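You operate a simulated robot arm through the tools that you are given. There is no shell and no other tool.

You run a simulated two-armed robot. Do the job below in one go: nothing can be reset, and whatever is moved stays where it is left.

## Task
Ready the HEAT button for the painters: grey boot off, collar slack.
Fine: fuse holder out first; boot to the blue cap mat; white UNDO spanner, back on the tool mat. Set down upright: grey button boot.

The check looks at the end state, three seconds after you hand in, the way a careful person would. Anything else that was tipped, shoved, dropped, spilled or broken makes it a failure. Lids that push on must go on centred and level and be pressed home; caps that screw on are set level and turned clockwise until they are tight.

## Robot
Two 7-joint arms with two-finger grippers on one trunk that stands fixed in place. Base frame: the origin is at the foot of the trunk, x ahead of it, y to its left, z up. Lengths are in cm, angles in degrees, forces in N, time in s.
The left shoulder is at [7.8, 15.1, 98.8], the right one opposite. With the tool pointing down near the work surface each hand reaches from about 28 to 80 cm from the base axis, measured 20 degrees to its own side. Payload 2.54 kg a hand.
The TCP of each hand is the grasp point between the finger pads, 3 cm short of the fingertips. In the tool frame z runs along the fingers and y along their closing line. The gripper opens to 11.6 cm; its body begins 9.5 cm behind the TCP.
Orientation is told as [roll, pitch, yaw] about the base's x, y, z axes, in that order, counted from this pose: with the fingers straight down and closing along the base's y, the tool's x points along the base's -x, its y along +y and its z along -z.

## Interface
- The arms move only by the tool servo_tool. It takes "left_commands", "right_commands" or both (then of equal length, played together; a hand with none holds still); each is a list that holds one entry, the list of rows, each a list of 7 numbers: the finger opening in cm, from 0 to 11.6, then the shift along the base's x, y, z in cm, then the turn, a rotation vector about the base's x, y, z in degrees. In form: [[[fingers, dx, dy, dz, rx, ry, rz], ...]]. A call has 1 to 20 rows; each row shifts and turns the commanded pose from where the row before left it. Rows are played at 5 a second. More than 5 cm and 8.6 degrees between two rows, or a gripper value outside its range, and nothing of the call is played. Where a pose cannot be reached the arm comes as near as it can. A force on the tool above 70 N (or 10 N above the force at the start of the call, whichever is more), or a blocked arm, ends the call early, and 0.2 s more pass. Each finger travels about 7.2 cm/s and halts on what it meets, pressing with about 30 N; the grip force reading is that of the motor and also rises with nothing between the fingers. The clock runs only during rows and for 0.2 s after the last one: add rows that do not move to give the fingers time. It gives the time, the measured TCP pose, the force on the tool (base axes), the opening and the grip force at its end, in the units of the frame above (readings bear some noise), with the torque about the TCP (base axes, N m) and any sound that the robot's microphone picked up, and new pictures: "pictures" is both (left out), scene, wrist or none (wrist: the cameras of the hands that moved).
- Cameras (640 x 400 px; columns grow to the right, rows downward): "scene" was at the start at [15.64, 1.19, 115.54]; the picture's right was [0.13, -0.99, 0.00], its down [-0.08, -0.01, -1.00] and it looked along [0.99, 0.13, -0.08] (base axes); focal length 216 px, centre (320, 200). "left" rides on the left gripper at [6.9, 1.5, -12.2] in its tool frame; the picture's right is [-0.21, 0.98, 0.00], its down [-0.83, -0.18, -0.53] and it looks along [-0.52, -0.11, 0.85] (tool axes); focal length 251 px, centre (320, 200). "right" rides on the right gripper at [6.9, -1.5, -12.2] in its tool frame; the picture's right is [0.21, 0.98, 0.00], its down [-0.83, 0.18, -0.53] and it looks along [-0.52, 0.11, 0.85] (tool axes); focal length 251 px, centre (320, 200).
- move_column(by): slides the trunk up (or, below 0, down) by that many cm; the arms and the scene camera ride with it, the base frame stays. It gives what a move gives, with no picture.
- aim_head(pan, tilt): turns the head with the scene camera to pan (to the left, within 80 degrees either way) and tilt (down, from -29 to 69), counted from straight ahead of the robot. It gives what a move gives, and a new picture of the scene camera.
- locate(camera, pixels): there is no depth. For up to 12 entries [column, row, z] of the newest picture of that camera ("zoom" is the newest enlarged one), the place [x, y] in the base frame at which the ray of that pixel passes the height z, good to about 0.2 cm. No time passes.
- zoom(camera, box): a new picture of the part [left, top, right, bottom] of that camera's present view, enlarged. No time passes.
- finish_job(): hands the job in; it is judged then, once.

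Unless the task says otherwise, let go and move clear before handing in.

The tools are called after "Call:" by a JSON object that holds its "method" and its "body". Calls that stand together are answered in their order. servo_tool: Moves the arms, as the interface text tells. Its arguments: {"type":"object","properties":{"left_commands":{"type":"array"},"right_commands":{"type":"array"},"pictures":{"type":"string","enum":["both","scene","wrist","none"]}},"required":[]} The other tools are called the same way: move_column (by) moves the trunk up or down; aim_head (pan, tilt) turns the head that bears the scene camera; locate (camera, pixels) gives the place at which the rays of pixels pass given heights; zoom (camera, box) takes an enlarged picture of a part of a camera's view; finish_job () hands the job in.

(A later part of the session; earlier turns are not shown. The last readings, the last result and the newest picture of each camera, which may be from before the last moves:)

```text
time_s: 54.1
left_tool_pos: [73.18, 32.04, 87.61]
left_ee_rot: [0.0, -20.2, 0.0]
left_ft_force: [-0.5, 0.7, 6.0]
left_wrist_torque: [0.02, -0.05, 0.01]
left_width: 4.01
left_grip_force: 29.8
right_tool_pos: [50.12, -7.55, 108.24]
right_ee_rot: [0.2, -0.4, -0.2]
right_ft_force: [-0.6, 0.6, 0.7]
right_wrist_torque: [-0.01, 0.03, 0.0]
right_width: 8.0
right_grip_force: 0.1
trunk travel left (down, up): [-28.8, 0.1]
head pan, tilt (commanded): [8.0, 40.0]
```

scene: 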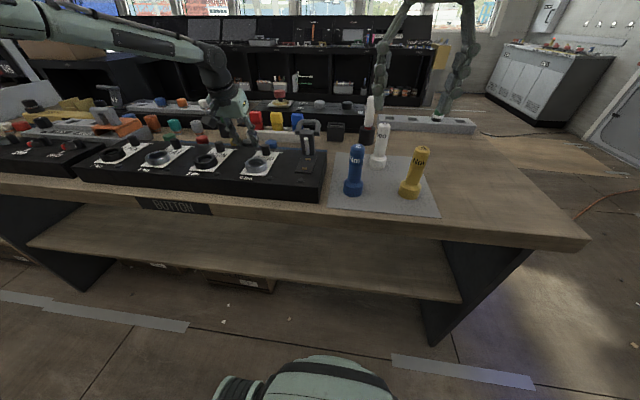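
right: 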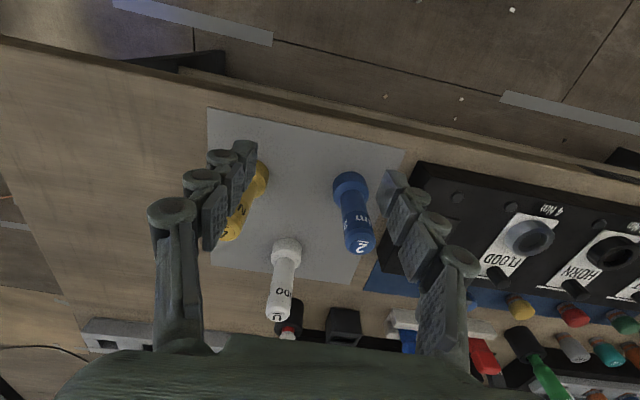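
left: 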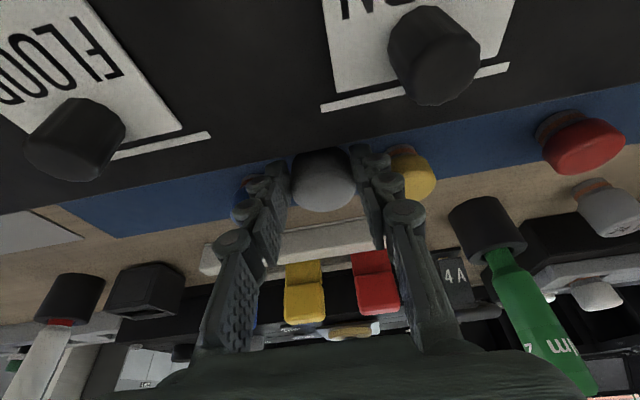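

Contact at 6 N. Release by opening to 5.0 cm and check.

Call:
{"method": "servo_tool", "body": {"left_commands": [[[4.4, 0, 0, 0.05, 0, 0, 0], [5.0, 0, 0, 0.05, 0, 0, 0], [5.0, 0, 0, 0, 0, 0, 0]]], "pictures": "both"}}

Call:
{"method": "zoom", "body": {"camera": "left", "box": [220, 60, 420, 260]}}

Call:
{"method": "zoom", "body": {"camera": "scene", "box": [190, 90, 300, 180]}}

```text
time_s: 54.9
left_tool_pos: [73.13, 31.94, 87.52]
left_ee_rot: [0.0, -20.0, 0.1]
left_ft_force: [-0.3, -0.3, 0.0]
left_wrist_torque: [0.03, -0.01, 0.02]
left_width: 4.98
left_grip_force: 0.1
right_tool_pos: [50.14, -7.5, 108.13]
right_ee_rot: [0.1, -0.3, -0.3]
right_ft_force: [1.6, -0.6, -0.7]
right_wrist_torque: [0.01, 0.0, 0.01]
right_width: 8.0
right_grip_force: 0.1
trunk travel left (down, up): [-28.8, 0.1]
head pan, tilt (commanded): [8.0, 40.0]
```

scene: 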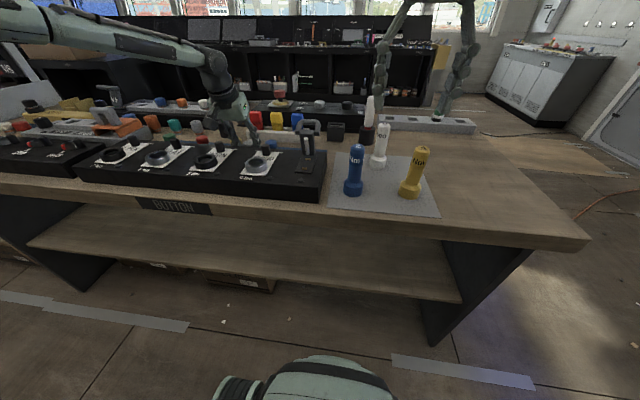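
left: 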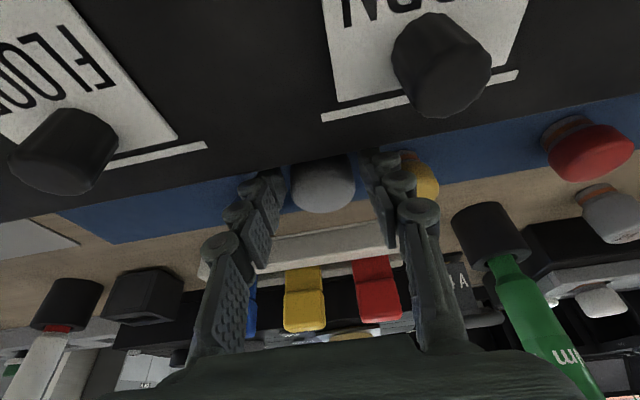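

```text
2.00 times, centred on (320, 160) of left
```

zoom: 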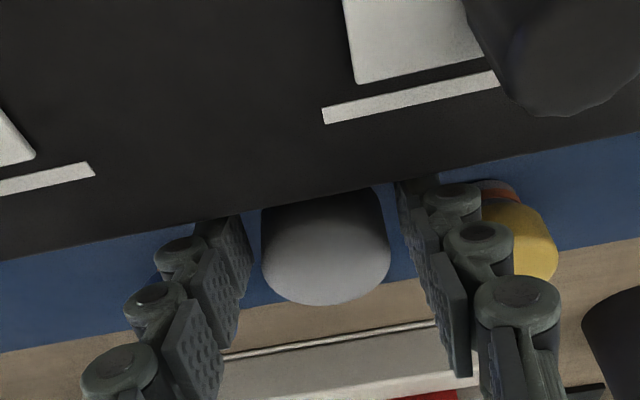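

```text
4.44 times, centred on (245, 135) of scene
```

zoom: 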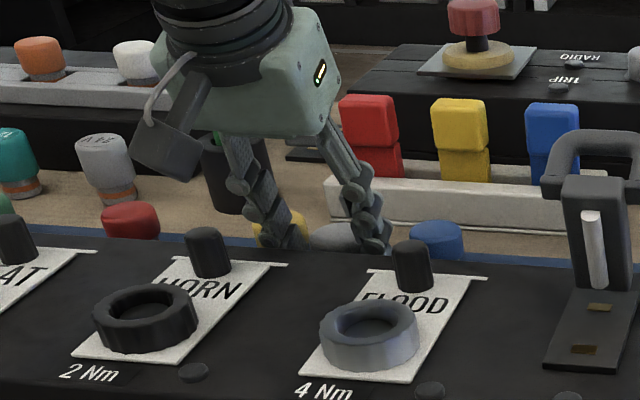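

Boot released and standing. Retreat straight up, then pull back and un-tilt the hand.

Call:
{"method": "servo_tool", "body": {"left_commands": [[[5.0, 0, 0, 1.5, 0, 0, 0], [5.0, 0, 0, 1.5, 0, 0, 0], [5.0, 0, 0, 2, 0, 0, 0], [5.0, -0.5, 0, 2, 0, 0, 0], [5.0, -2, 0, 2, 0, 0, 0], [5.0, -3, 0, 1, 0, 6.7, 0], [5.0, -3, 0, 1, 0, 6.7, 0], [5.0, -2, 0, 0, 0, 6.6, 0], [6, -2, 1, 0, 0, 0, 0], [6, 0, 0, 0, 0, 0, 0]]], "pictures": "both"}}

Call:
{"method": "zoom", "body": {"camera": "scene", "box": [190, 90, 300, 180]}}

Call:
{"method": "zoom", "body": {"camera": "left", "box": [200, 160, 440, 340]}}

```text
time_s: 57.1
left_tool_pos: [60.65, 33.03, 98.59]
left_ee_rot: [0.0, -0.1, 0.1]
left_ft_force: [0.3, 0.7, 0.2]
left_wrist_torque: [0.0, 0.01, -0.01]
left_width: 6.0
left_grip_force: 0.2
right_tool_pos: [50.26, -7.38, 108.25]
right_ee_rot: [0.1, -0.5, -0.3]
right_ft_force: [-0.1, -0.3, 0.5]
right_wrist_torque: [0.0, 0.0, 0.0]
right_width: 8.01
right_grip_force: 0.1
trunk travel left (down, up): [-28.8, 0.1]
head pan, tilt (commanded): [8.0, 40.0]
```

scene: 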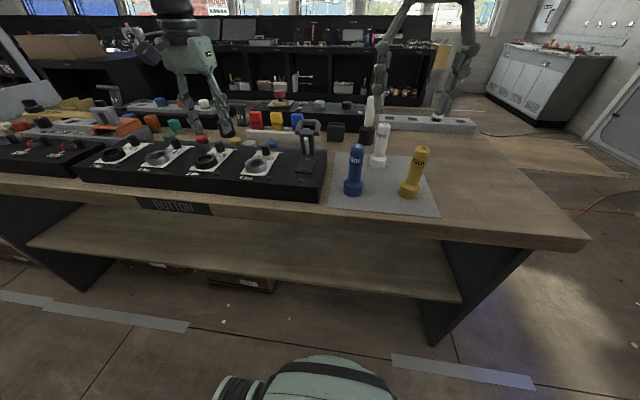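
left: 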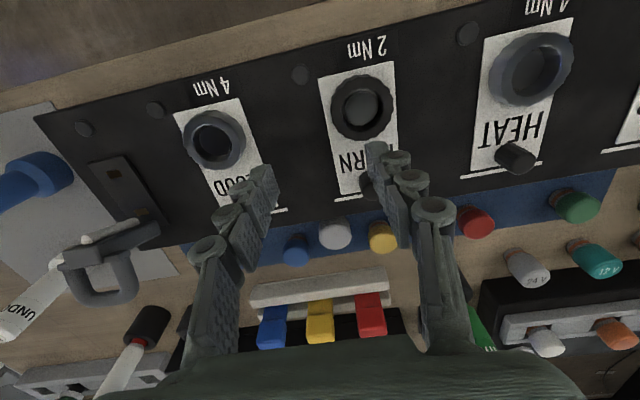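

```text
4.44 times, centred on (245, 135) of scene
```

zoom: 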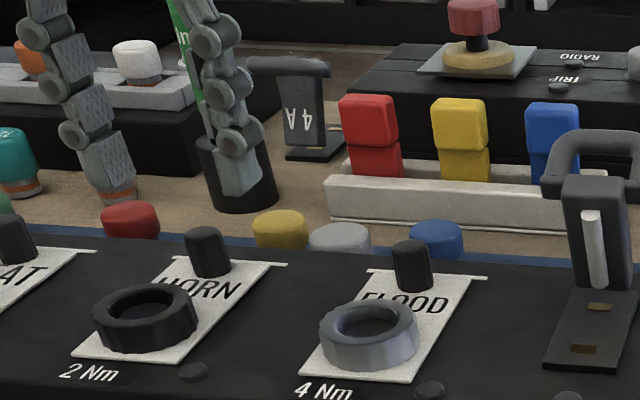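

```text
2.22 times, centred on (320, 250) of left
```

zoom: 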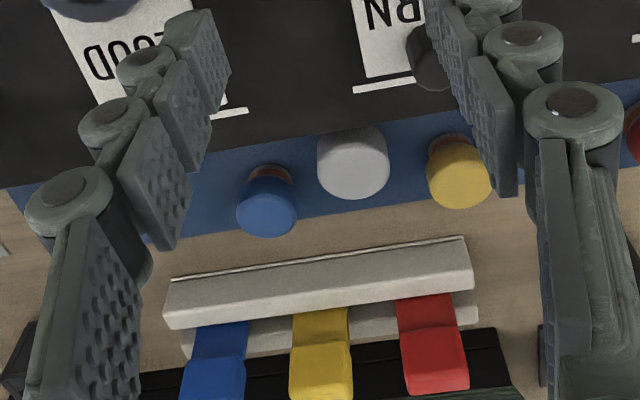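

The boot stands upright on the blue mat between blue and yellow caps, undisturbed. Next the spanner; I test the left arm's reach inward (toward y≈10) now that the trunk is higher, keeping x≈56 and tips above everything.

Call:
{"method": "servo_tool", "body": {"left_commands": [[[6, -1, -4, 0, 0, 0, 0], [6, -1, -4, 0, 0, 0, 0], [6, -1, -4, 0, 0, 0, 0], [6, -1, -4, 0, 0, 0, 0], [6, 0, -3, 0, 0, 0, 0], [6, 0, -3, 0, 0, 0, 0], [6, 0, 0, 0, 0, 0, 0]]], "pictures": "scene"}}

```text
time_s: 58.7
left_tool_pos: [55.97, 12.06, 98.17]
left_ee_rot: [-0.1, -0.1, 0.1]
left_ft_force: [-0.3, -0.6, -0.3]
left_wrist_torque: [-0.01, 0.04, 0.01]
left_width: 6.0
left_grip_force: 0.1
left hand out of reach, approached as far as the arm can: row 6
right_tool_pos: [50.25, -7.43, 108.18]
right_ee_rot: [0.1, -0.3, -0.2]
right_ft_force: [0.6, -0.6, -0.5]
right_wrist_torque: [0.04, 0.01, 0.03]
right_width: 8.03
right_grip_force: 0.1
trunk travel left (down, up): [-28.8, 0.1]
head pan, tilt (commanded): [8.0, 40.0]
```

scene: 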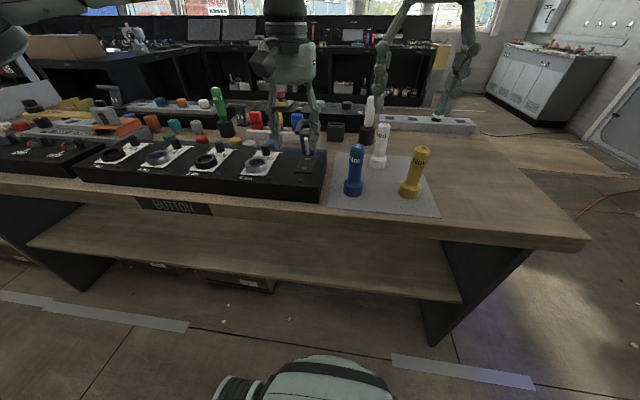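

Limited again at y≈12. Testing whether yawing the hand (clockwise) lets it go further.

Call:
{"method": "servo_tool", "body": {"left_commands": [[[6, 0, 0, 0, 0, 0, -8], [6, 0, 0, 0, 0, 0, -8], [6, 0, -1.5, 0, 0, 0, -8], [6, 0, -1.5, 0, 0, 0, -8], [6, 0, -1.5, 0, 0, 0, -8], [6, 0, 0, 0, 0, 0, 0]]], "pictures": "none"}}

```text
time_s: 60.1
left_tool_pos: [53.86, 10.42, 97.84]
left_ee_rot: [-0.2, -0.3, -40.2]
left_ft_force: [-0.3, -0.1, -0.3]
left_wrist_torque: [0.02, -0.02, 0.04]
left_width: 5.99
left_grip_force: 0.1
left hand out of reach, approached as far as the arm can: row 3, 4, 5
right_tool_pos: [50.27, -7.44, 108.24]
right_ee_rot: [0.0, -0.3, -0.1]
right_ft_force: [0.3, 0.5, 0.3]
right_wrist_torque: [-0.01, -0.01, 0.0]
right_width: 8.04
right_grip_force: 0.0
trunk travel left (down, up): [-28.8, 0.1]
head pan, tilt (commanded): [8.0, 40.0]
```

The left arm's inward limit is about y≈12 (angle-like limit). So I'll use a relay: the right hand sets the white spanner upright on the free panel spot near (61,17.5), the left hand picks it up there; same in reverse. First move the left hand out and re-yaw, and get fresh pictures.

Call:
{"method": "servo_tool", "body": {"left_commands": [[[6, 0, 4, 0.5, 0, 0, 8], [6, 0, 4, 0.5, 0, 0, 8], [6, 0, 4, 0.5, 0, 0, 8], [6, 0, 4, 0.5, 0, 0, 8], [6, 0, 4, 0, 0, 0, 8], [6, 0, 4, 0, 0, 0, 0], [6, 0, 2, 0, 0, 0, 0], [6, 0, 0, 0, 0, 0, 0]]], "right_commands": [[[8, 0, 0, -1, 0, 0, 0], [8, 0, 0, -1, 0, 0, 0], [8, 0.5, 0, -1, 0, 0, 0], [8, 0.5, 0, -1, 0, 0, 0], [8, 0.5, 0, 0, 0, 0, 0], [8, 0.5, 0, 0, 0, 0, 0], [8, 0, 0, 0, 0, 0, 0], [8, 0, 0, 0, 0, 0, 0]]], "pictures": "both"}}

Call:
{"method": "zoom", "body": {"camera": "right", "box": [180, 120, 420, 340]}}

Call:
{"method": "zoom", "body": {"camera": "scene", "box": [320, 90, 450, 220]}}

```text
time_s: 61.9
left_tool_pos: [54.27, 36.63, 99.95]
left_ee_rot: [0.0, -0.1, 0.0]
left_ft_force: [0.4, -0.1, -0.1]
left_wrist_torque: [0.01, -0.02, 0.0]
left_width: 5.99
left_grip_force: 0.1
right_tool_pos: [52.36, -7.45, 104.26]
right_ee_rot: [0.1, -0.4, -0.1]
right_ft_force: [-0.5, -0.9, 0.5]
right_wrist_torque: [-0.02, 0.01, 0.0]
right_width: 8.01
right_grip_force: 0.1
trunk travel left (down, up): [-28.8, 0.1]
head pan, tilt (commanded): [8.0, 40.0]
```

scene: 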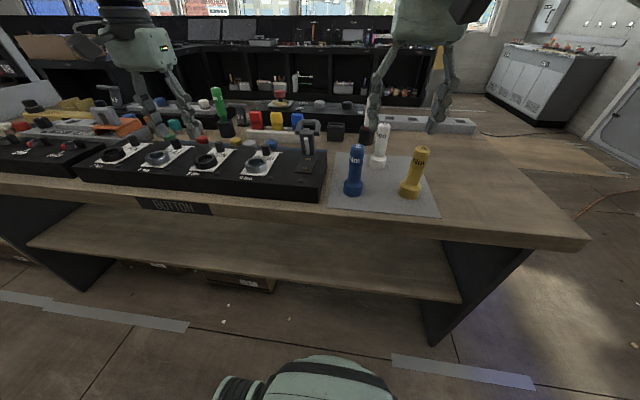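
right: 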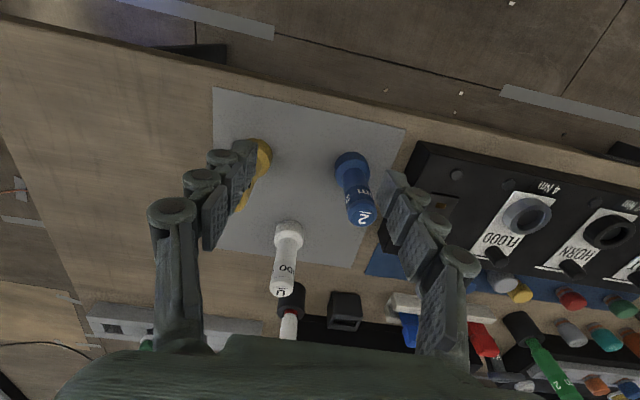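
left: 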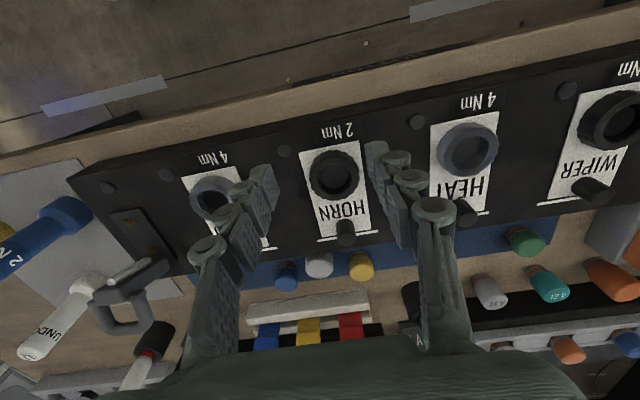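

```text
1.82 times, centred on (300, 230) of right
```

zoom: 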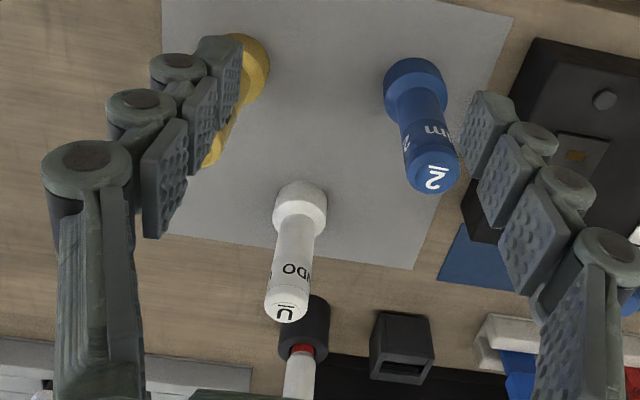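

```text
3.08 times, centred on (385, 155) of scene
```

zoom: 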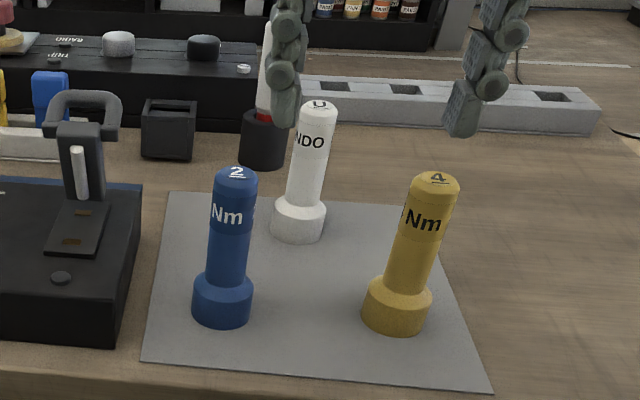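

Call:
{"method": "locate", "body": {"camera": "right", "pixels": [[281.9, 287, 90], [281.9, 287, 98], [289, 228, 82], [289, 232.7, 84], [351, 160, 82], [361, 217, 95], [255, 155, 82]]}}

Call:
{"method": "locate", "body": {"camera": "scene", "pixels": [[384.4, 124.8, 90], [384.4, 124.8, 98], [377.5, 165, 82], [377, 155, 85.5], [352.5, 191, 82], [389.5, 131, 93], [378, 131, 93], [369, 157, 84], [387, 157, 84]]}}

```text
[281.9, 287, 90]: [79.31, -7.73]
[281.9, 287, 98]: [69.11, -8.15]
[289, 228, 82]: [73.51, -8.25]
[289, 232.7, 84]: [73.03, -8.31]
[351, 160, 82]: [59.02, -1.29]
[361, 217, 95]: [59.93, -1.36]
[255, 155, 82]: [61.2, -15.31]
```

```text
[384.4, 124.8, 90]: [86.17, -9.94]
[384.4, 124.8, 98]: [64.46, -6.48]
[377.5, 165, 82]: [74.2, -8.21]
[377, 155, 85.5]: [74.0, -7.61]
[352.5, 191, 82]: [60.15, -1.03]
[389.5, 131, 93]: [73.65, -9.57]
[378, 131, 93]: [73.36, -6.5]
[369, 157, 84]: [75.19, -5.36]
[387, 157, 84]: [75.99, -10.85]
```

White spanner: axis ≈(73.5,−8.1), top z≈94.8, handle Ø≈3, base Ø≈5.4. I'll pitch the right hand 12° forward and move above it.

Call:
{"method": "servo_tool", "body": {"right_commands": [[[8, 3, -0.2, -0.5, 0, -6, 0], [8, 3, -0.15, -0.5, 0, -6, 0], [8, 3.8, -0.15, -1, 0, 0, 0], [8, 3.8, -0.1, -1, 0, 0, 0], [8, 3.8, 0, -1, 0, 0, 0], [8, 3.3, 0, -0.7, 0, 0, 0], [8, 0, 0, 0, 0, 0, 0]]], "pictures": "both"}}

Call:
{"method": "zoom", "body": {"camera": "right", "box": [220, 60, 420, 260]}}

```text
time_s: 63.5
left_tool_pos: [54.26, 36.54, 99.93]
left_ee_rot: [0.0, -0.1, 0.0]
left_ft_force: [0.0, -0.6, -0.6]
left_wrist_torque: [-0.02, 0.0, -0.01]
left_width: 5.99
left_grip_force: 0.1
right_tool_pos: [73.1, -8.15, 99.61]
right_ee_rot: [0.2, -12.4, -0.1]
right_ft_force: [0.3, 0.1, 0.1]
right_wrist_torque: [0.01, 0.03, -0.01]
right_width: 8.01
right_grip_force: 0.1
trunk travel left (down, up): [-28.8, 0.1]
head pan, tilt (commanded): [8.0, 40.0]
```

scene: 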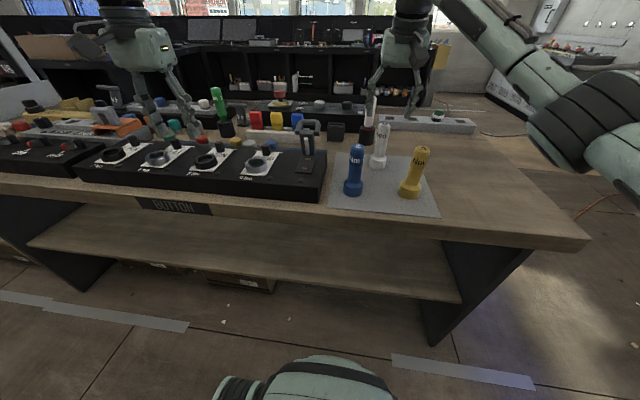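
right: 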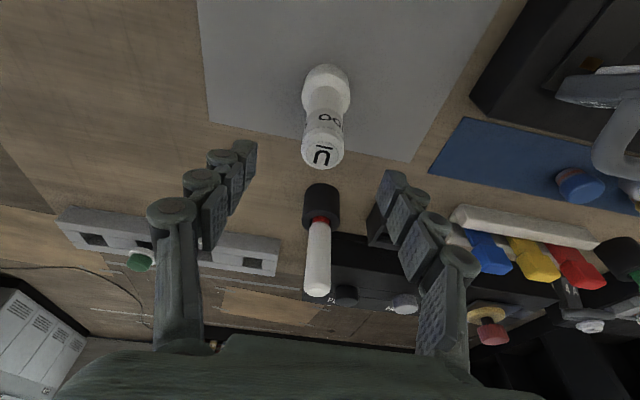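

```text
2.00 times, centred on (320, 160) of right
```

zoom: 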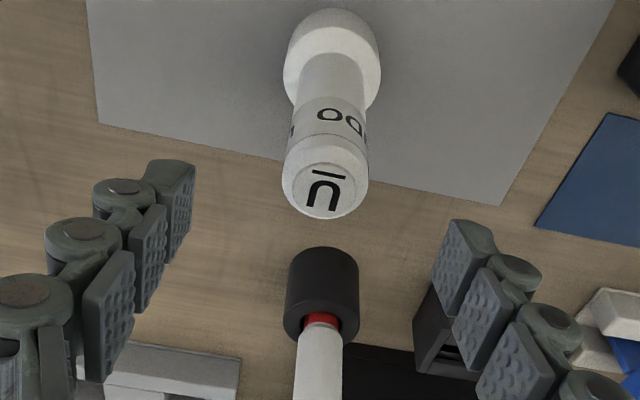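

Call:
{"method": "locate", "body": {"camera": "right", "pixels": [[322.5, 157, 94.8], [327, 90, 82], [326, 98, 84]]}}

```text
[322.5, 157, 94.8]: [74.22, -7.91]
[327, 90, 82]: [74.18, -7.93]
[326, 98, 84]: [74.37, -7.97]
```

Spanner axis ≈(74.1,−7.95). Align and descend to TCP z≈91.

Call:
{"method": "servo_tool", "body": {"right_commands": [[[8, 0.9, 0.2, -1.2, 0, 0, 0], [8, 0, 0, -2.5, 0, 0, 0], [8, 0, 0, -2.5, 0, 0, 0], [8, 0, 0, -2.3, 0, 0, 0], [8, 0, 0, 0, 0, 0, 0]]], "pictures": "both"}}

Call:
{"method": "zoom", "body": {"camera": "right", "box": [220, 60, 420, 260]}}

Call:
{"method": "zoom", "body": {"camera": "scene", "box": [320, 80, 450, 220]}}

```text
time_s: 64.7
left_tool_pos: [54.25, 36.55, 100.03]
left_ee_rot: [0.1, -0.1, 0.0]
left_ft_force: [-0.9, 0.1, 0.0]
left_wrist_torque: [0.0, 0.03, -0.01]
left_width: 6.02
left_grip_force: 0.1
right_tool_pos: [73.98, -7.84, 91.08]
right_ee_rot: [0.2, -12.4, -0.1]
right_ft_force: [-0.6, -0.3, -0.1]
right_wrist_torque: [0.01, 0.03, -0.05]
right_width: 7.99
right_grip_force: 0.0
trunk travel left (down, up): [-28.8, 0.1]
head pan, tilt (commanded): [8.0, 40.0]
```

scene: 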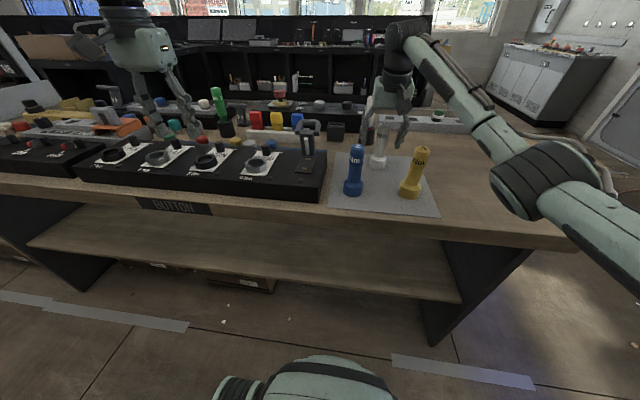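
right: 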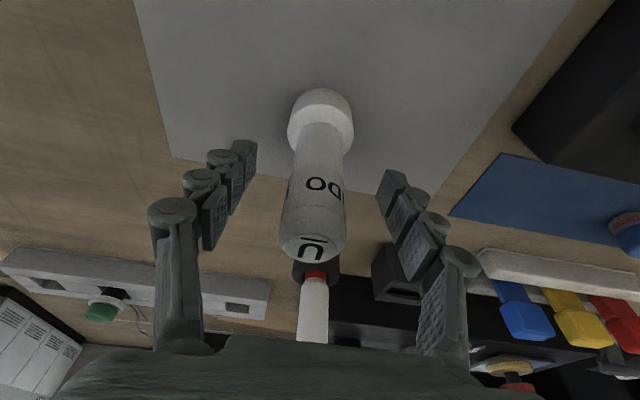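

```text
2.00 times, centred on (320, 160) of right
```

zoom: 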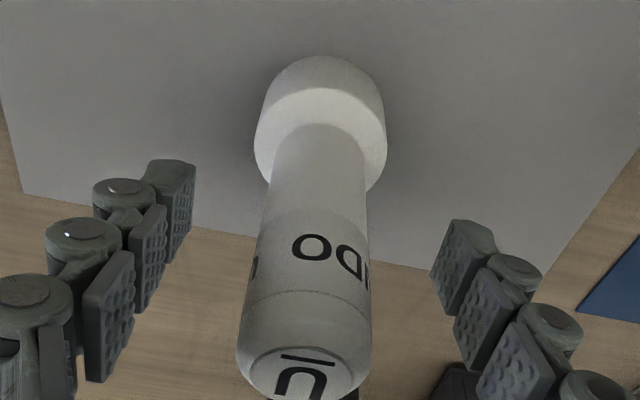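

```text
2.86 times, centred on (385, 150) of scene
```

zoom: 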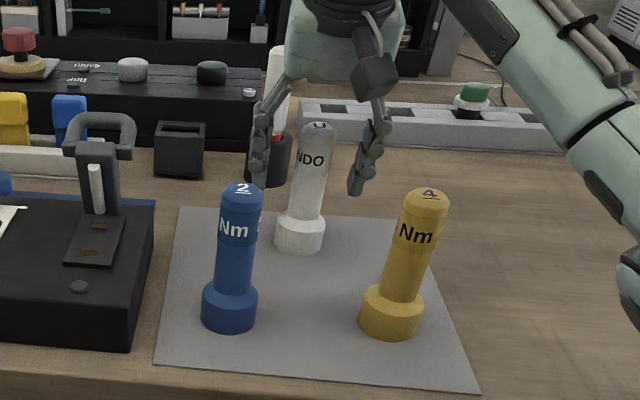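

The spanner's handle is between the fingers. Closing.

Call:
{"method": "servo_tool", "body": {"right_commands": [[[5.5, 0, -0.1, 0, 0, 0, 0], [4, 0, 0, 0, 0, 0, 0], [2, 0, 0, 0, 0, 0, 0], [2, 0, 0, 0, 0, 0, 0], [2, 0, 0, 0, 0, 0, 0]]], "pictures": "wrist"}}

```text
time_s: 65.9
left_tool_pos: [54.25, 36.6, 100.03]
left_ee_rot: [-0.1, -0.1, 0.0]
left_ft_force: [0.5, -0.3, -0.1]
left_wrist_torque: [0.0, -0.04, 0.0]
left_width: 6.0
left_grip_force: 0.0
right_tool_pos: [73.83, -7.97, 90.88]
right_ee_rot: [0.2, -12.4, -0.2]
right_ft_force: [0.7, -2.8, 0.3]
right_wrist_torque: [-0.1, -0.02, 0.03]
right_width: 3.09
right_grip_force: 30.2
trunk travel left (down, up): [-28.8, 0.1]
head pan, tilt (commanded): [8.0, 40.0]
```

right: 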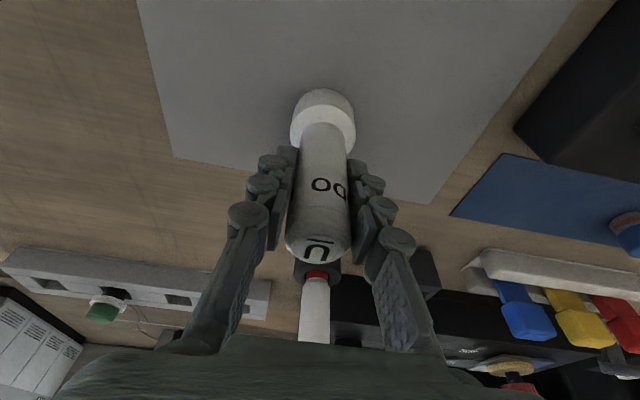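

Gripped (3.09 cm, 30 N). Lift, retreat in −x, then go left in front of the blue spanner toward (54,17.7); left hand moves further out.

Call:
{"method": "servo_tool", "body": {"right_commands": [[[2, 0, 0, 1.5, 0, 0, 0], [2, 0, 0, 2.5, 0, 0, 0], [2, 0, 0, 3, 0, 0, 0], [2, 0, 0, 3, 0, 0, 0], [2, 0, 0, 0, 0, 0, 0]]], "left_commands": [[[6, 0, 4, 0, 0, 0, 0], [6, 0, 4, 0, 0, 0, 0], [6, 0, 4, 0, 0, 0, 0], [6, 0, 0, 0, 0, 0, 0], [6, 0, 0, 0, 0, 0, 0]]], "pictures": "both"}}

```text
time_s: 67.1
left_tool_pos: [54.05, 48.36, 100.02]
left_ee_rot: [0.0, -0.1, -0.1]
left_ft_force: [0.0, 0.4, -0.4]
left_wrist_torque: [0.03, -0.01, -0.02]
left_width: 6.01
left_grip_force: 0.1
right_tool_pos: [73.86, -7.77, 100.95]
right_ee_rot: [0.1, -12.4, -0.2]
right_ft_force: [0.3, -0.6, -1.9]
right_wrist_torque: [-0.05, 0.01, 0.01]
right_width: 3.09
right_grip_force: 29.9
trunk travel left (down, up): [-28.8, 0.1]
head pan, tilt (commanded): [8.0, 40.0]
```

scene: 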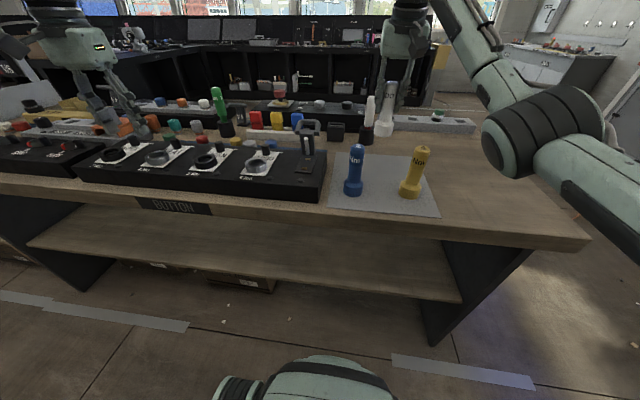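
right: 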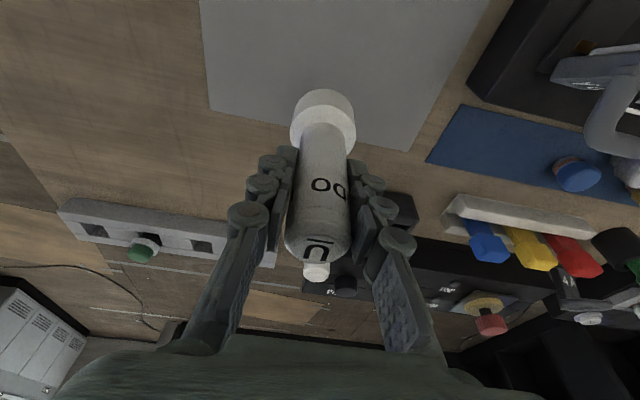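
left: 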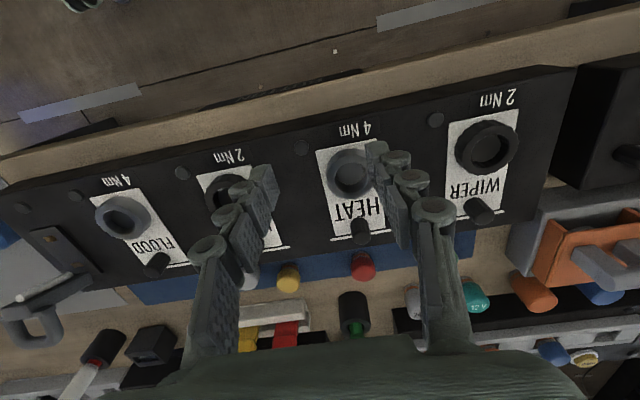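

Spanner lifted securely. Now back in −x between blue and yellow, then left.

Call:
{"method": "servo_tool", "body": {"right_commands": [[[2, -3.6, 0, 0.7, 0, 0, 0], [2, -3.6, 0, 0.7, 0, 0, 0], [2, -3.6, 0, 0.7, 0, 0, 0], [2, -3.2, 0, 0.7, 0, 0, 0], [2, -3.2, 0, 0.7, 0, 0, 0], [2, -3, 0, 0.5, 0, 0, 0], [2, 0, 4.3, 0, 0, 0, 0], [2, 0, 4.3, 0, 0, 0, 0], [2, 0, 4.3, 0, 0, 0, 0], [2, 0, 4.3, 0, 0, 0, 0], [2, 0, 4.3, 0, 0, 0, 0], [2, 0, 4.0, 0, 0, 0, 0], [2, 0, 0, 0, 0, 0, 0]]], "pictures": "both"}}

```text
time_s: 69.9
left_tool_pos: [54.11, 48.33, 99.87]
left_ee_rot: [-0.1, 0.0, 0.0]
left_ft_force: [0.3, 0.8, -0.7]
left_wrist_torque: [0.0, 0.02, 0.0]
left_width: 6.03
left_grip_force: 0.1
right_tool_pos: [53.72, 17.38, 104.89]
right_ee_rot: [0.1, -12.4, -0.3]
right_ft_force: [0.2, 1.0, -3.5]
right_wrist_torque: [0.01, 0.02, 0.01]
right_width: 3.08
right_grip_force: 30.0
trunk travel left (down, up): [-28.8, 0.1]
head pan, tilt (commanded): [8.0, 40.0]
```

scene: 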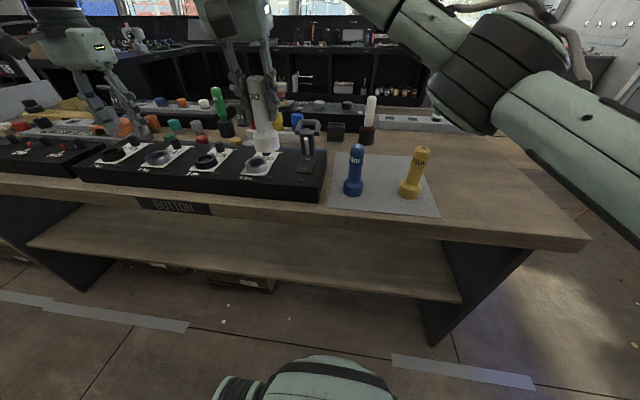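
right: 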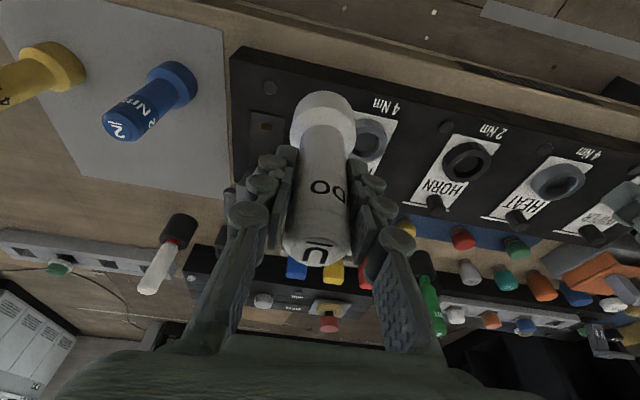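

No reach issues. Checking the free spot on the panel between the fuse plate and FLOOD from both cameras before setting down.

Call:
{"method": "zoom", "body": {"camera": "left", "box": [0, 160, 240, 320]}}

Call:
{"method": "locate", "body": {"camera": "left", "pixels": [[92, 197, 87.4], [125, 188, 87.4], [75, 196, 87.4], [27, 207, 87.4], [28, 232, 87.5], [57, 226, 87.5], [120, 217, 88.5], [158, 262, 91]]}}

```text
2.50 times, centred on (120, 240) of left
```

zoom: 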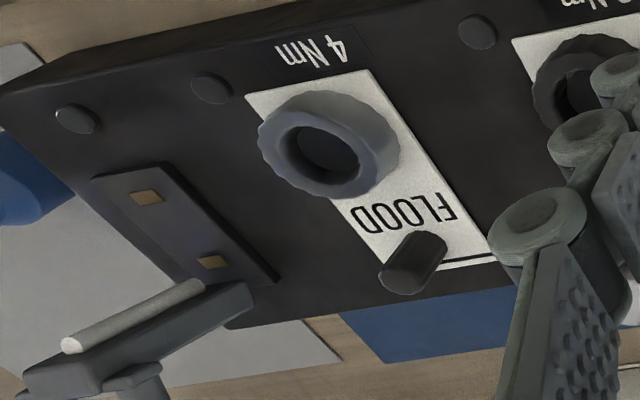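

```text
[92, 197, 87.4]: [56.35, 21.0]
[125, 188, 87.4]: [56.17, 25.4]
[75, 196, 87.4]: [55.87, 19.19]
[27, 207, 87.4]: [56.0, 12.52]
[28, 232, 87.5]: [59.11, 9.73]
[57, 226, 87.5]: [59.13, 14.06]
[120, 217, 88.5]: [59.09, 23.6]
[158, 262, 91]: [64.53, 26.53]
```

Free strip is y≈14.1–20.9; spanner base Ø5.4 fits centred at y=17.5, x≈61.5. Moving there at height, then descending partway.

Call:
{"method": "servo_tool", "body": {"right_commands": [[[2, 2.6, 0.1, -1, 0, 0, 0], [2, 2.6, 0.05, -1, 0, 0, 0], [2, 2.4, 0, -1, 0, 0, 0], [2, 0, 0, -1.5, 0, 0, 0], [2, 0, 0, -1.5, 0, 0, 0], [2, 0, 0, -1.2, 0, 0, 0], [2, 0, 0, 0, 0, 0, 0]]], "pictures": "both"}}

Call:
{"method": "zoom", "body": {"camera": "left", "box": [0, 140, 240, 320]}}

Call:
{"method": "zoom", "body": {"camera": "scene", "box": [220, 90, 340, 210]}}

Call:
{"method": "zoom", "body": {"camera": "right", "box": [220, 40, 420, 200]}}

```text
time_s: 71.5
left_tool_pos: [53.99, 48.39, 99.86]
left_ee_rot: [0.0, 0.1, 0.0]
left_ft_force: [-0.2, 0.5, 0.3]
left_wrist_torque: [0.01, 0.02, 0.01]
left_width: 6.01
left_grip_force: 0.1
right_tool_pos: [61.38, 17.9, 97.81]
right_ee_rot: [0.2, -12.4, 0.0]
right_ft_force: [0.2, 0.7, -2.9]
right_wrist_torque: [0.02, 0.0, 0.0]
right_width: 3.11
right_grip_force: 30.1
trunk travel left (down, up): [-28.8, 0.1]
head pan, tilt (commanded): [8.0, 40.0]
```

scene: 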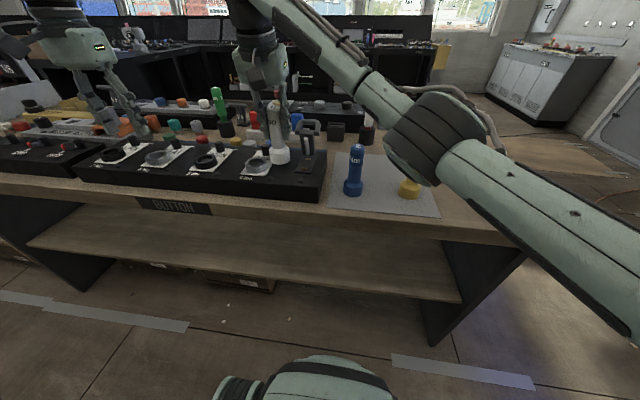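
right: 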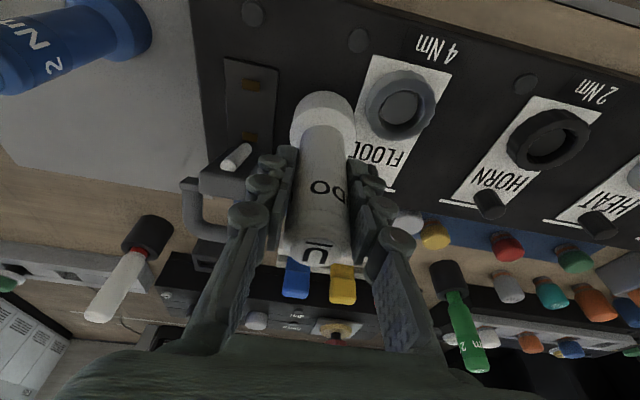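

```text
2.22 times, centred on (120, 230) of left
```

zoom: 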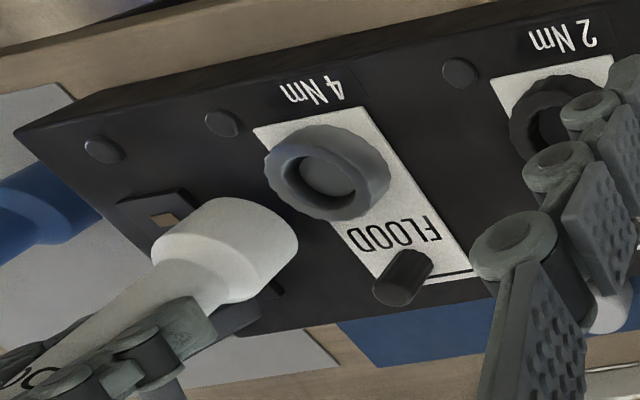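

```text
3.33 times, centred on (280, 150) of scene
```

zoom: 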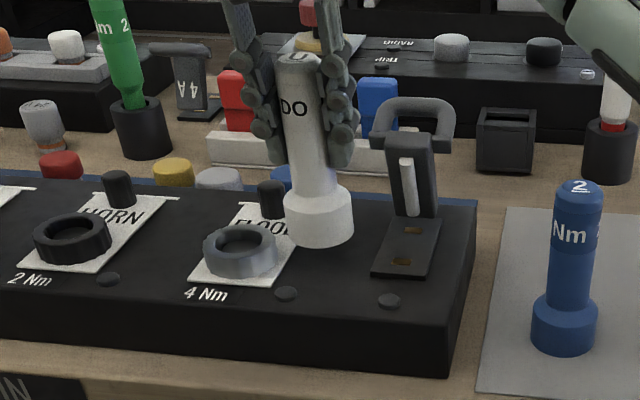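

```text
2.50 times, centred on (320, 120) of right
```

zoom: 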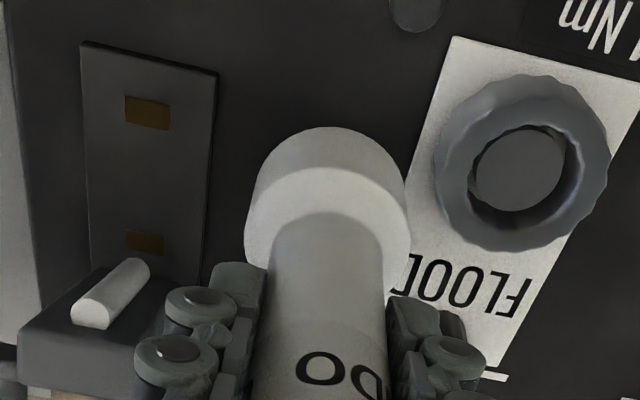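

Shift y by −0.4 and lower gently to contact (expected TCP z≈95.9).

Call:
{"method": "servo_tool", "body": {"right_commands": [[[2, 0, -0.4, 0, 0, 0, 0], [2, 0, 0, -0.7, 0, 0, 0], [2, 0, 0, -0.6, 0, 0, 0], [2, 0, 0, -0.3, 0, 0, 0], [2, 0, 0, 0, 0, 0, 0]]], "pictures": "none"}}

```text
time_s: 72.7
left_tool_pos: [54.19, 48.4, 99.96]
left_ee_rot: [0.0, 0.0, 0.1]
left_ft_force: [0.3, -1.3, -0.4]
left_wrist_torque: [0.06, -0.01, -0.03]
left_width: 6.01
left_grip_force: 0.0
right_tool_pos: [61.38, 17.28, 96.18]
right_ee_rot: [0.2, -12.3, -0.2]
right_ft_force: [0.6, -0.6, -3.1]
right_wrist_torque: [0.02, 0.01, 0.04]
right_width: 3.09
right_grip_force: 29.8
trunk travel left (down, up): [-28.8, 0.1]
head pan, tilt (commanded): [8.0, 40.0]
```

Call:
{"method": "servo_tool", "body": {"right_commands": [[[2, 0, 0.1, -0.2, 0, 0, 0], [2, 0, 0, -0.2, 0, 0, 0], [2, 0, 0, 0, 0, 0, 0]]], "pictures": "none"}}

```text
time_s: 73.5
left_tool_pos: [54.01, 48.31, 99.94]
left_ee_rot: [0.0, 0.0, 0.0]
left_ft_force: [-0.6, -0.4, -0.4]
left_wrist_torque: [0.02, -0.01, 0.01]
left_width: 6.02
left_grip_force: 0.0
right_tool_pos: [61.24, 17.33, 95.79]
right_ee_rot: [0.2, -12.4, -0.1]
right_ft_force: [0.1, -0.3, -2.3]
right_wrist_torque: [0.02, 0.01, -0.01]
right_width: 3.09
right_grip_force: 29.6
trunk travel left (down, up): [-28.8, 0.1]
head pan, tilt (commanded): [8.0, 40.0]
```

No contact yet (still carrying weight). A little lower.

Call:
{"method": "servo_tool", "body": {"right_commands": [[[2, 0, 0.1, -0.2, 0, 0, 0], [2, 0, 0, -0.15, 0, 0, 0], [2, 0, 0, 0, 0, 0, 0]]], "pictures": "both"}}

Call:
{"method": "zoom", "body": {"camera": "scene", "box": [220, 90, 340, 210]}}

```text
time_s: 74.3
left_tool_pos: [54.0, 48.25, 100.1]
left_ee_rot: [-0.1, 0.0, 0.0]
left_ft_force: [-0.7, 0.2, -0.3]
left_wrist_torque: [0.0, -0.01, -0.01]
left_width: 6.01
left_grip_force: 0.0
right_tool_pos: [61.24, 17.47, 95.67]
right_ee_rot: [0.2, -12.6, -0.2]
right_ft_force: [3.4, -4.2, 12.6]
right_wrist_torque: [-0.19, 0.0, 0.02]
right_width: 3.08
right_grip_force: 29.6
trunk travel left (down, up): [-28.8, 0.1]
head pan, tilt (commanded): [8.0, 40.0]
```

scene: 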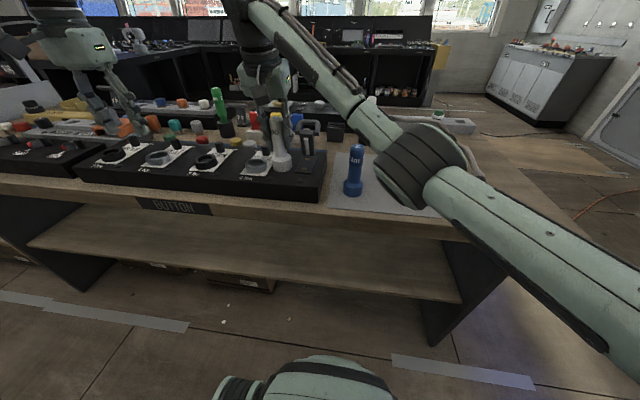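
right: 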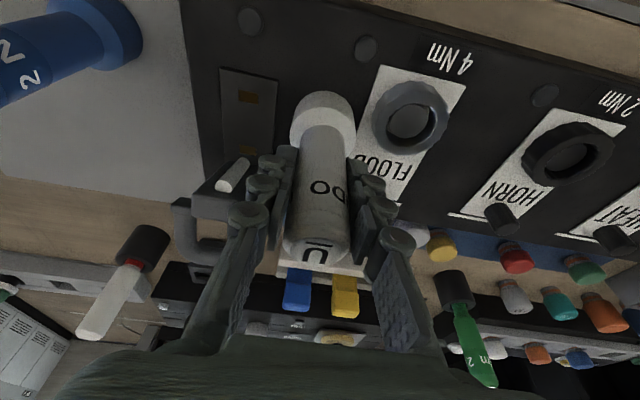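

```text
3.33 times, centred on (280, 150) of scene
```

zoom: 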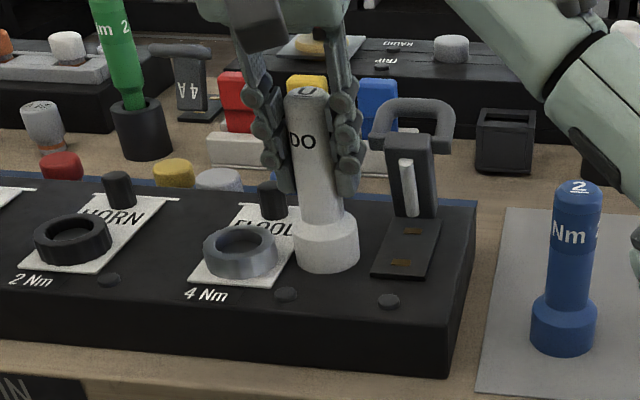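

Touching the panel (12.6 N). Release slowly and check it stands.

Call:
{"method": "servo_tool", "body": {"right_commands": [[[3.4, 0, 0, 0.1, 0, 0, 0], [4.2, 0, 0, 0.1, 0, 0, 0], [5, 0, 0, 0, 0, 0, 0], [5, 0, 0, 0, 0, 0, 0]]], "pictures": "both"}}

Call:
{"method": "zoom", "body": {"camera": "scene", "box": [220, 90, 340, 210]}}

Call:
{"method": "zoom", "body": {"camera": "left", "box": [0, 140, 240, 320]}}

```text
time_s: 75.3
left_tool_pos: [53.95, 48.27, 99.87]
left_ee_rot: [0.0, 0.0, 0.0]
left_ft_force: [0.3, 0.4, 0.4]
left_wrist_torque: [-0.01, 0.0, 0.02]
left_width: 5.99
left_grip_force: 0.0
right_tool_pos: [61.24, 17.57, 95.69]
right_ee_rot: [0.2, -12.3, -0.1]
right_ft_force: [0.2, 0.4, -0.1]
right_wrist_torque: [0.0, -0.01, 0.03]
right_width: 5.03
right_grip_force: 0.1
trunk travel left (down, up): [-28.8, 0.1]
head pan, tilt (commanded): [8.0, 40.0]
```

scene: 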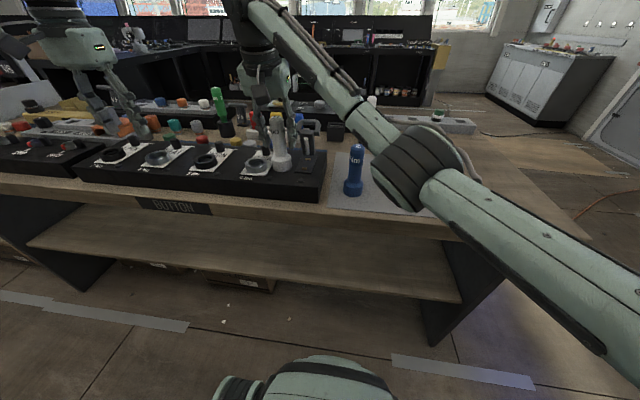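
right: 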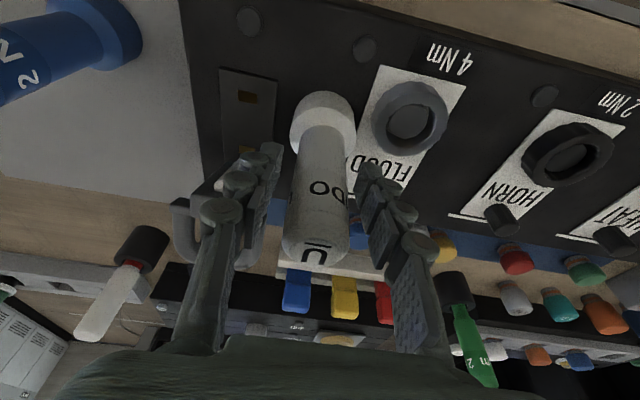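

```text
3.33 times, centred on (280, 150) of scene
```

zoom: 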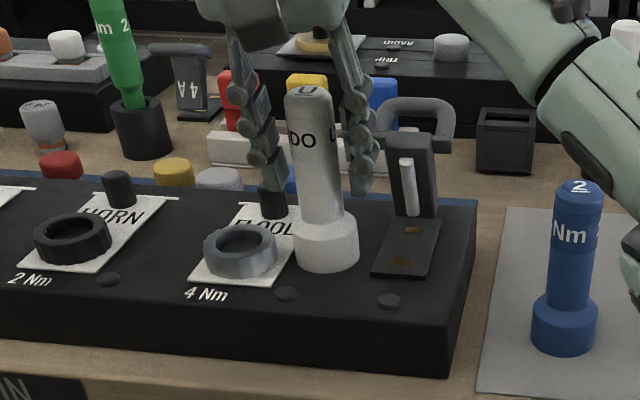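

```text
2.22 times, centred on (120, 230) of left
```

zoom: 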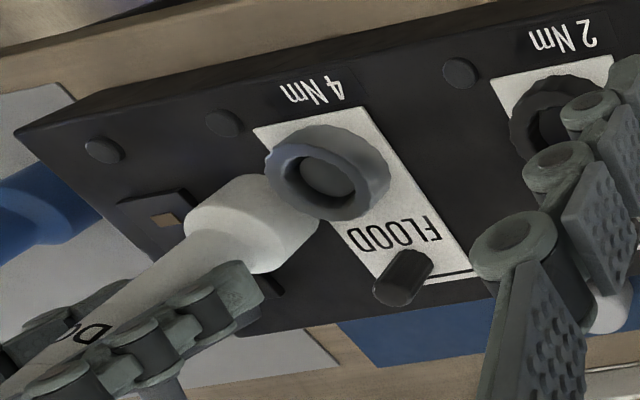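

The spanner stands by itself. Retreat the right hand in −x (open U), then up and to the right side.

Call:
{"method": "servo_tool", "body": {"right_commands": [[[5, -1.5, 0, 0.3, 0, 0, 0], [5, -2, 0, 0.5, 0, 0, 0], [5, -2.5, 0, 1, 0, 0, 0], [5, -2.5, -0.5, 2, 0, 0, 0], [5, -1, -3, 2, 0, 0, 0], [5, -1, -4, 1, 0, 6, 0], [5, -1, -4, 0, 0, 6.3, 0], [5, -1, -4, 0, 0, 0, 0], [5, -1, -4, 0, 0, 0, 0], [5, -1, -4, 0, 0, 0, 0], [5, -1, -4, 0, 0, 0, 0], [5, -1, -4, 0, 0, 0, 0], [5, 0, 0, 0, 0, 0, 0]]], "pictures": "both"}}

Call:
{"method": "zoom", "body": {"camera": "scene", "box": [220, 90, 450, 220]}}

```text
time_s: 78.1
left_tool_pos: [54.03, 48.35, 99.88]
left_ee_rot: [-0.2, 0.0, 0.0]
left_ft_force: [-0.1, 0.7, -0.6]
left_wrist_torque: [0.01, 0.0, -0.01]
left_width: 6.01
left_grip_force: 0.2
right_tool_pos: [44.7, -13.87, 102.28]
right_ee_rot: [0.1, 0.0, -0.1]
right_ft_force: [-0.9, -0.6, -0.8]
right_wrist_torque: [-0.02, -0.01, -0.03]
right_width: 4.99
right_grip_force: 0.1
trunk travel left (down, up): [-28.8, 0.1]
head pan, tilt (commanded): [8.0, 40.0]
```

scene: 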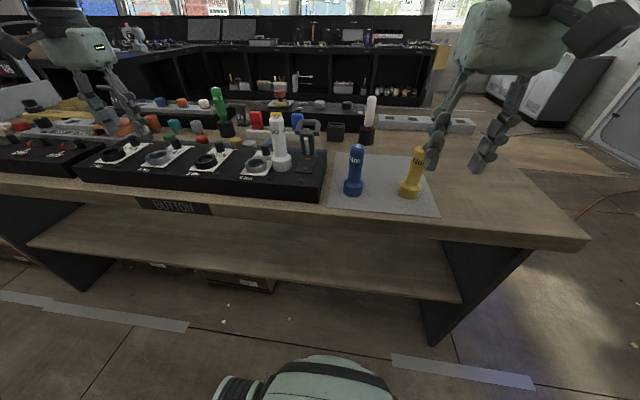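
right: 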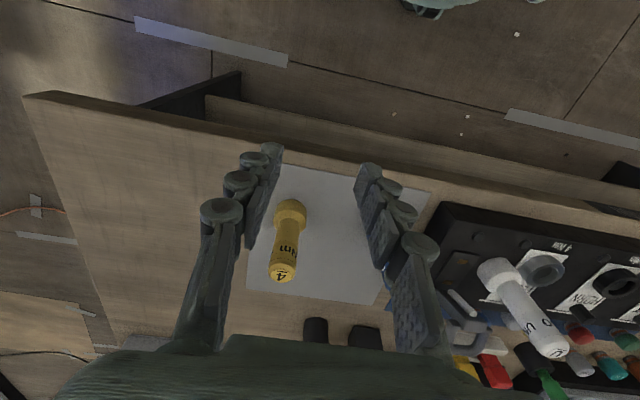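

```text
2.78 times, centred on (335, 155) of scene
```

zoom: 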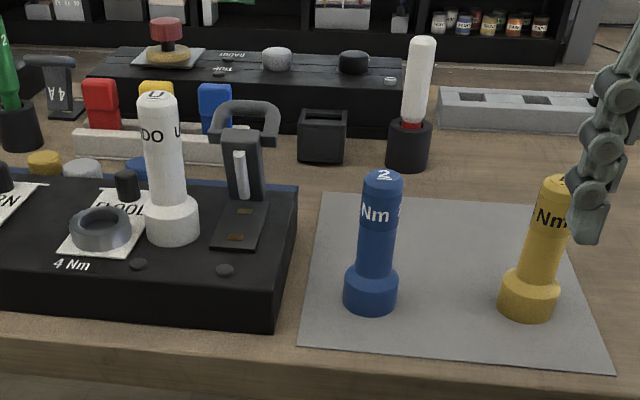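

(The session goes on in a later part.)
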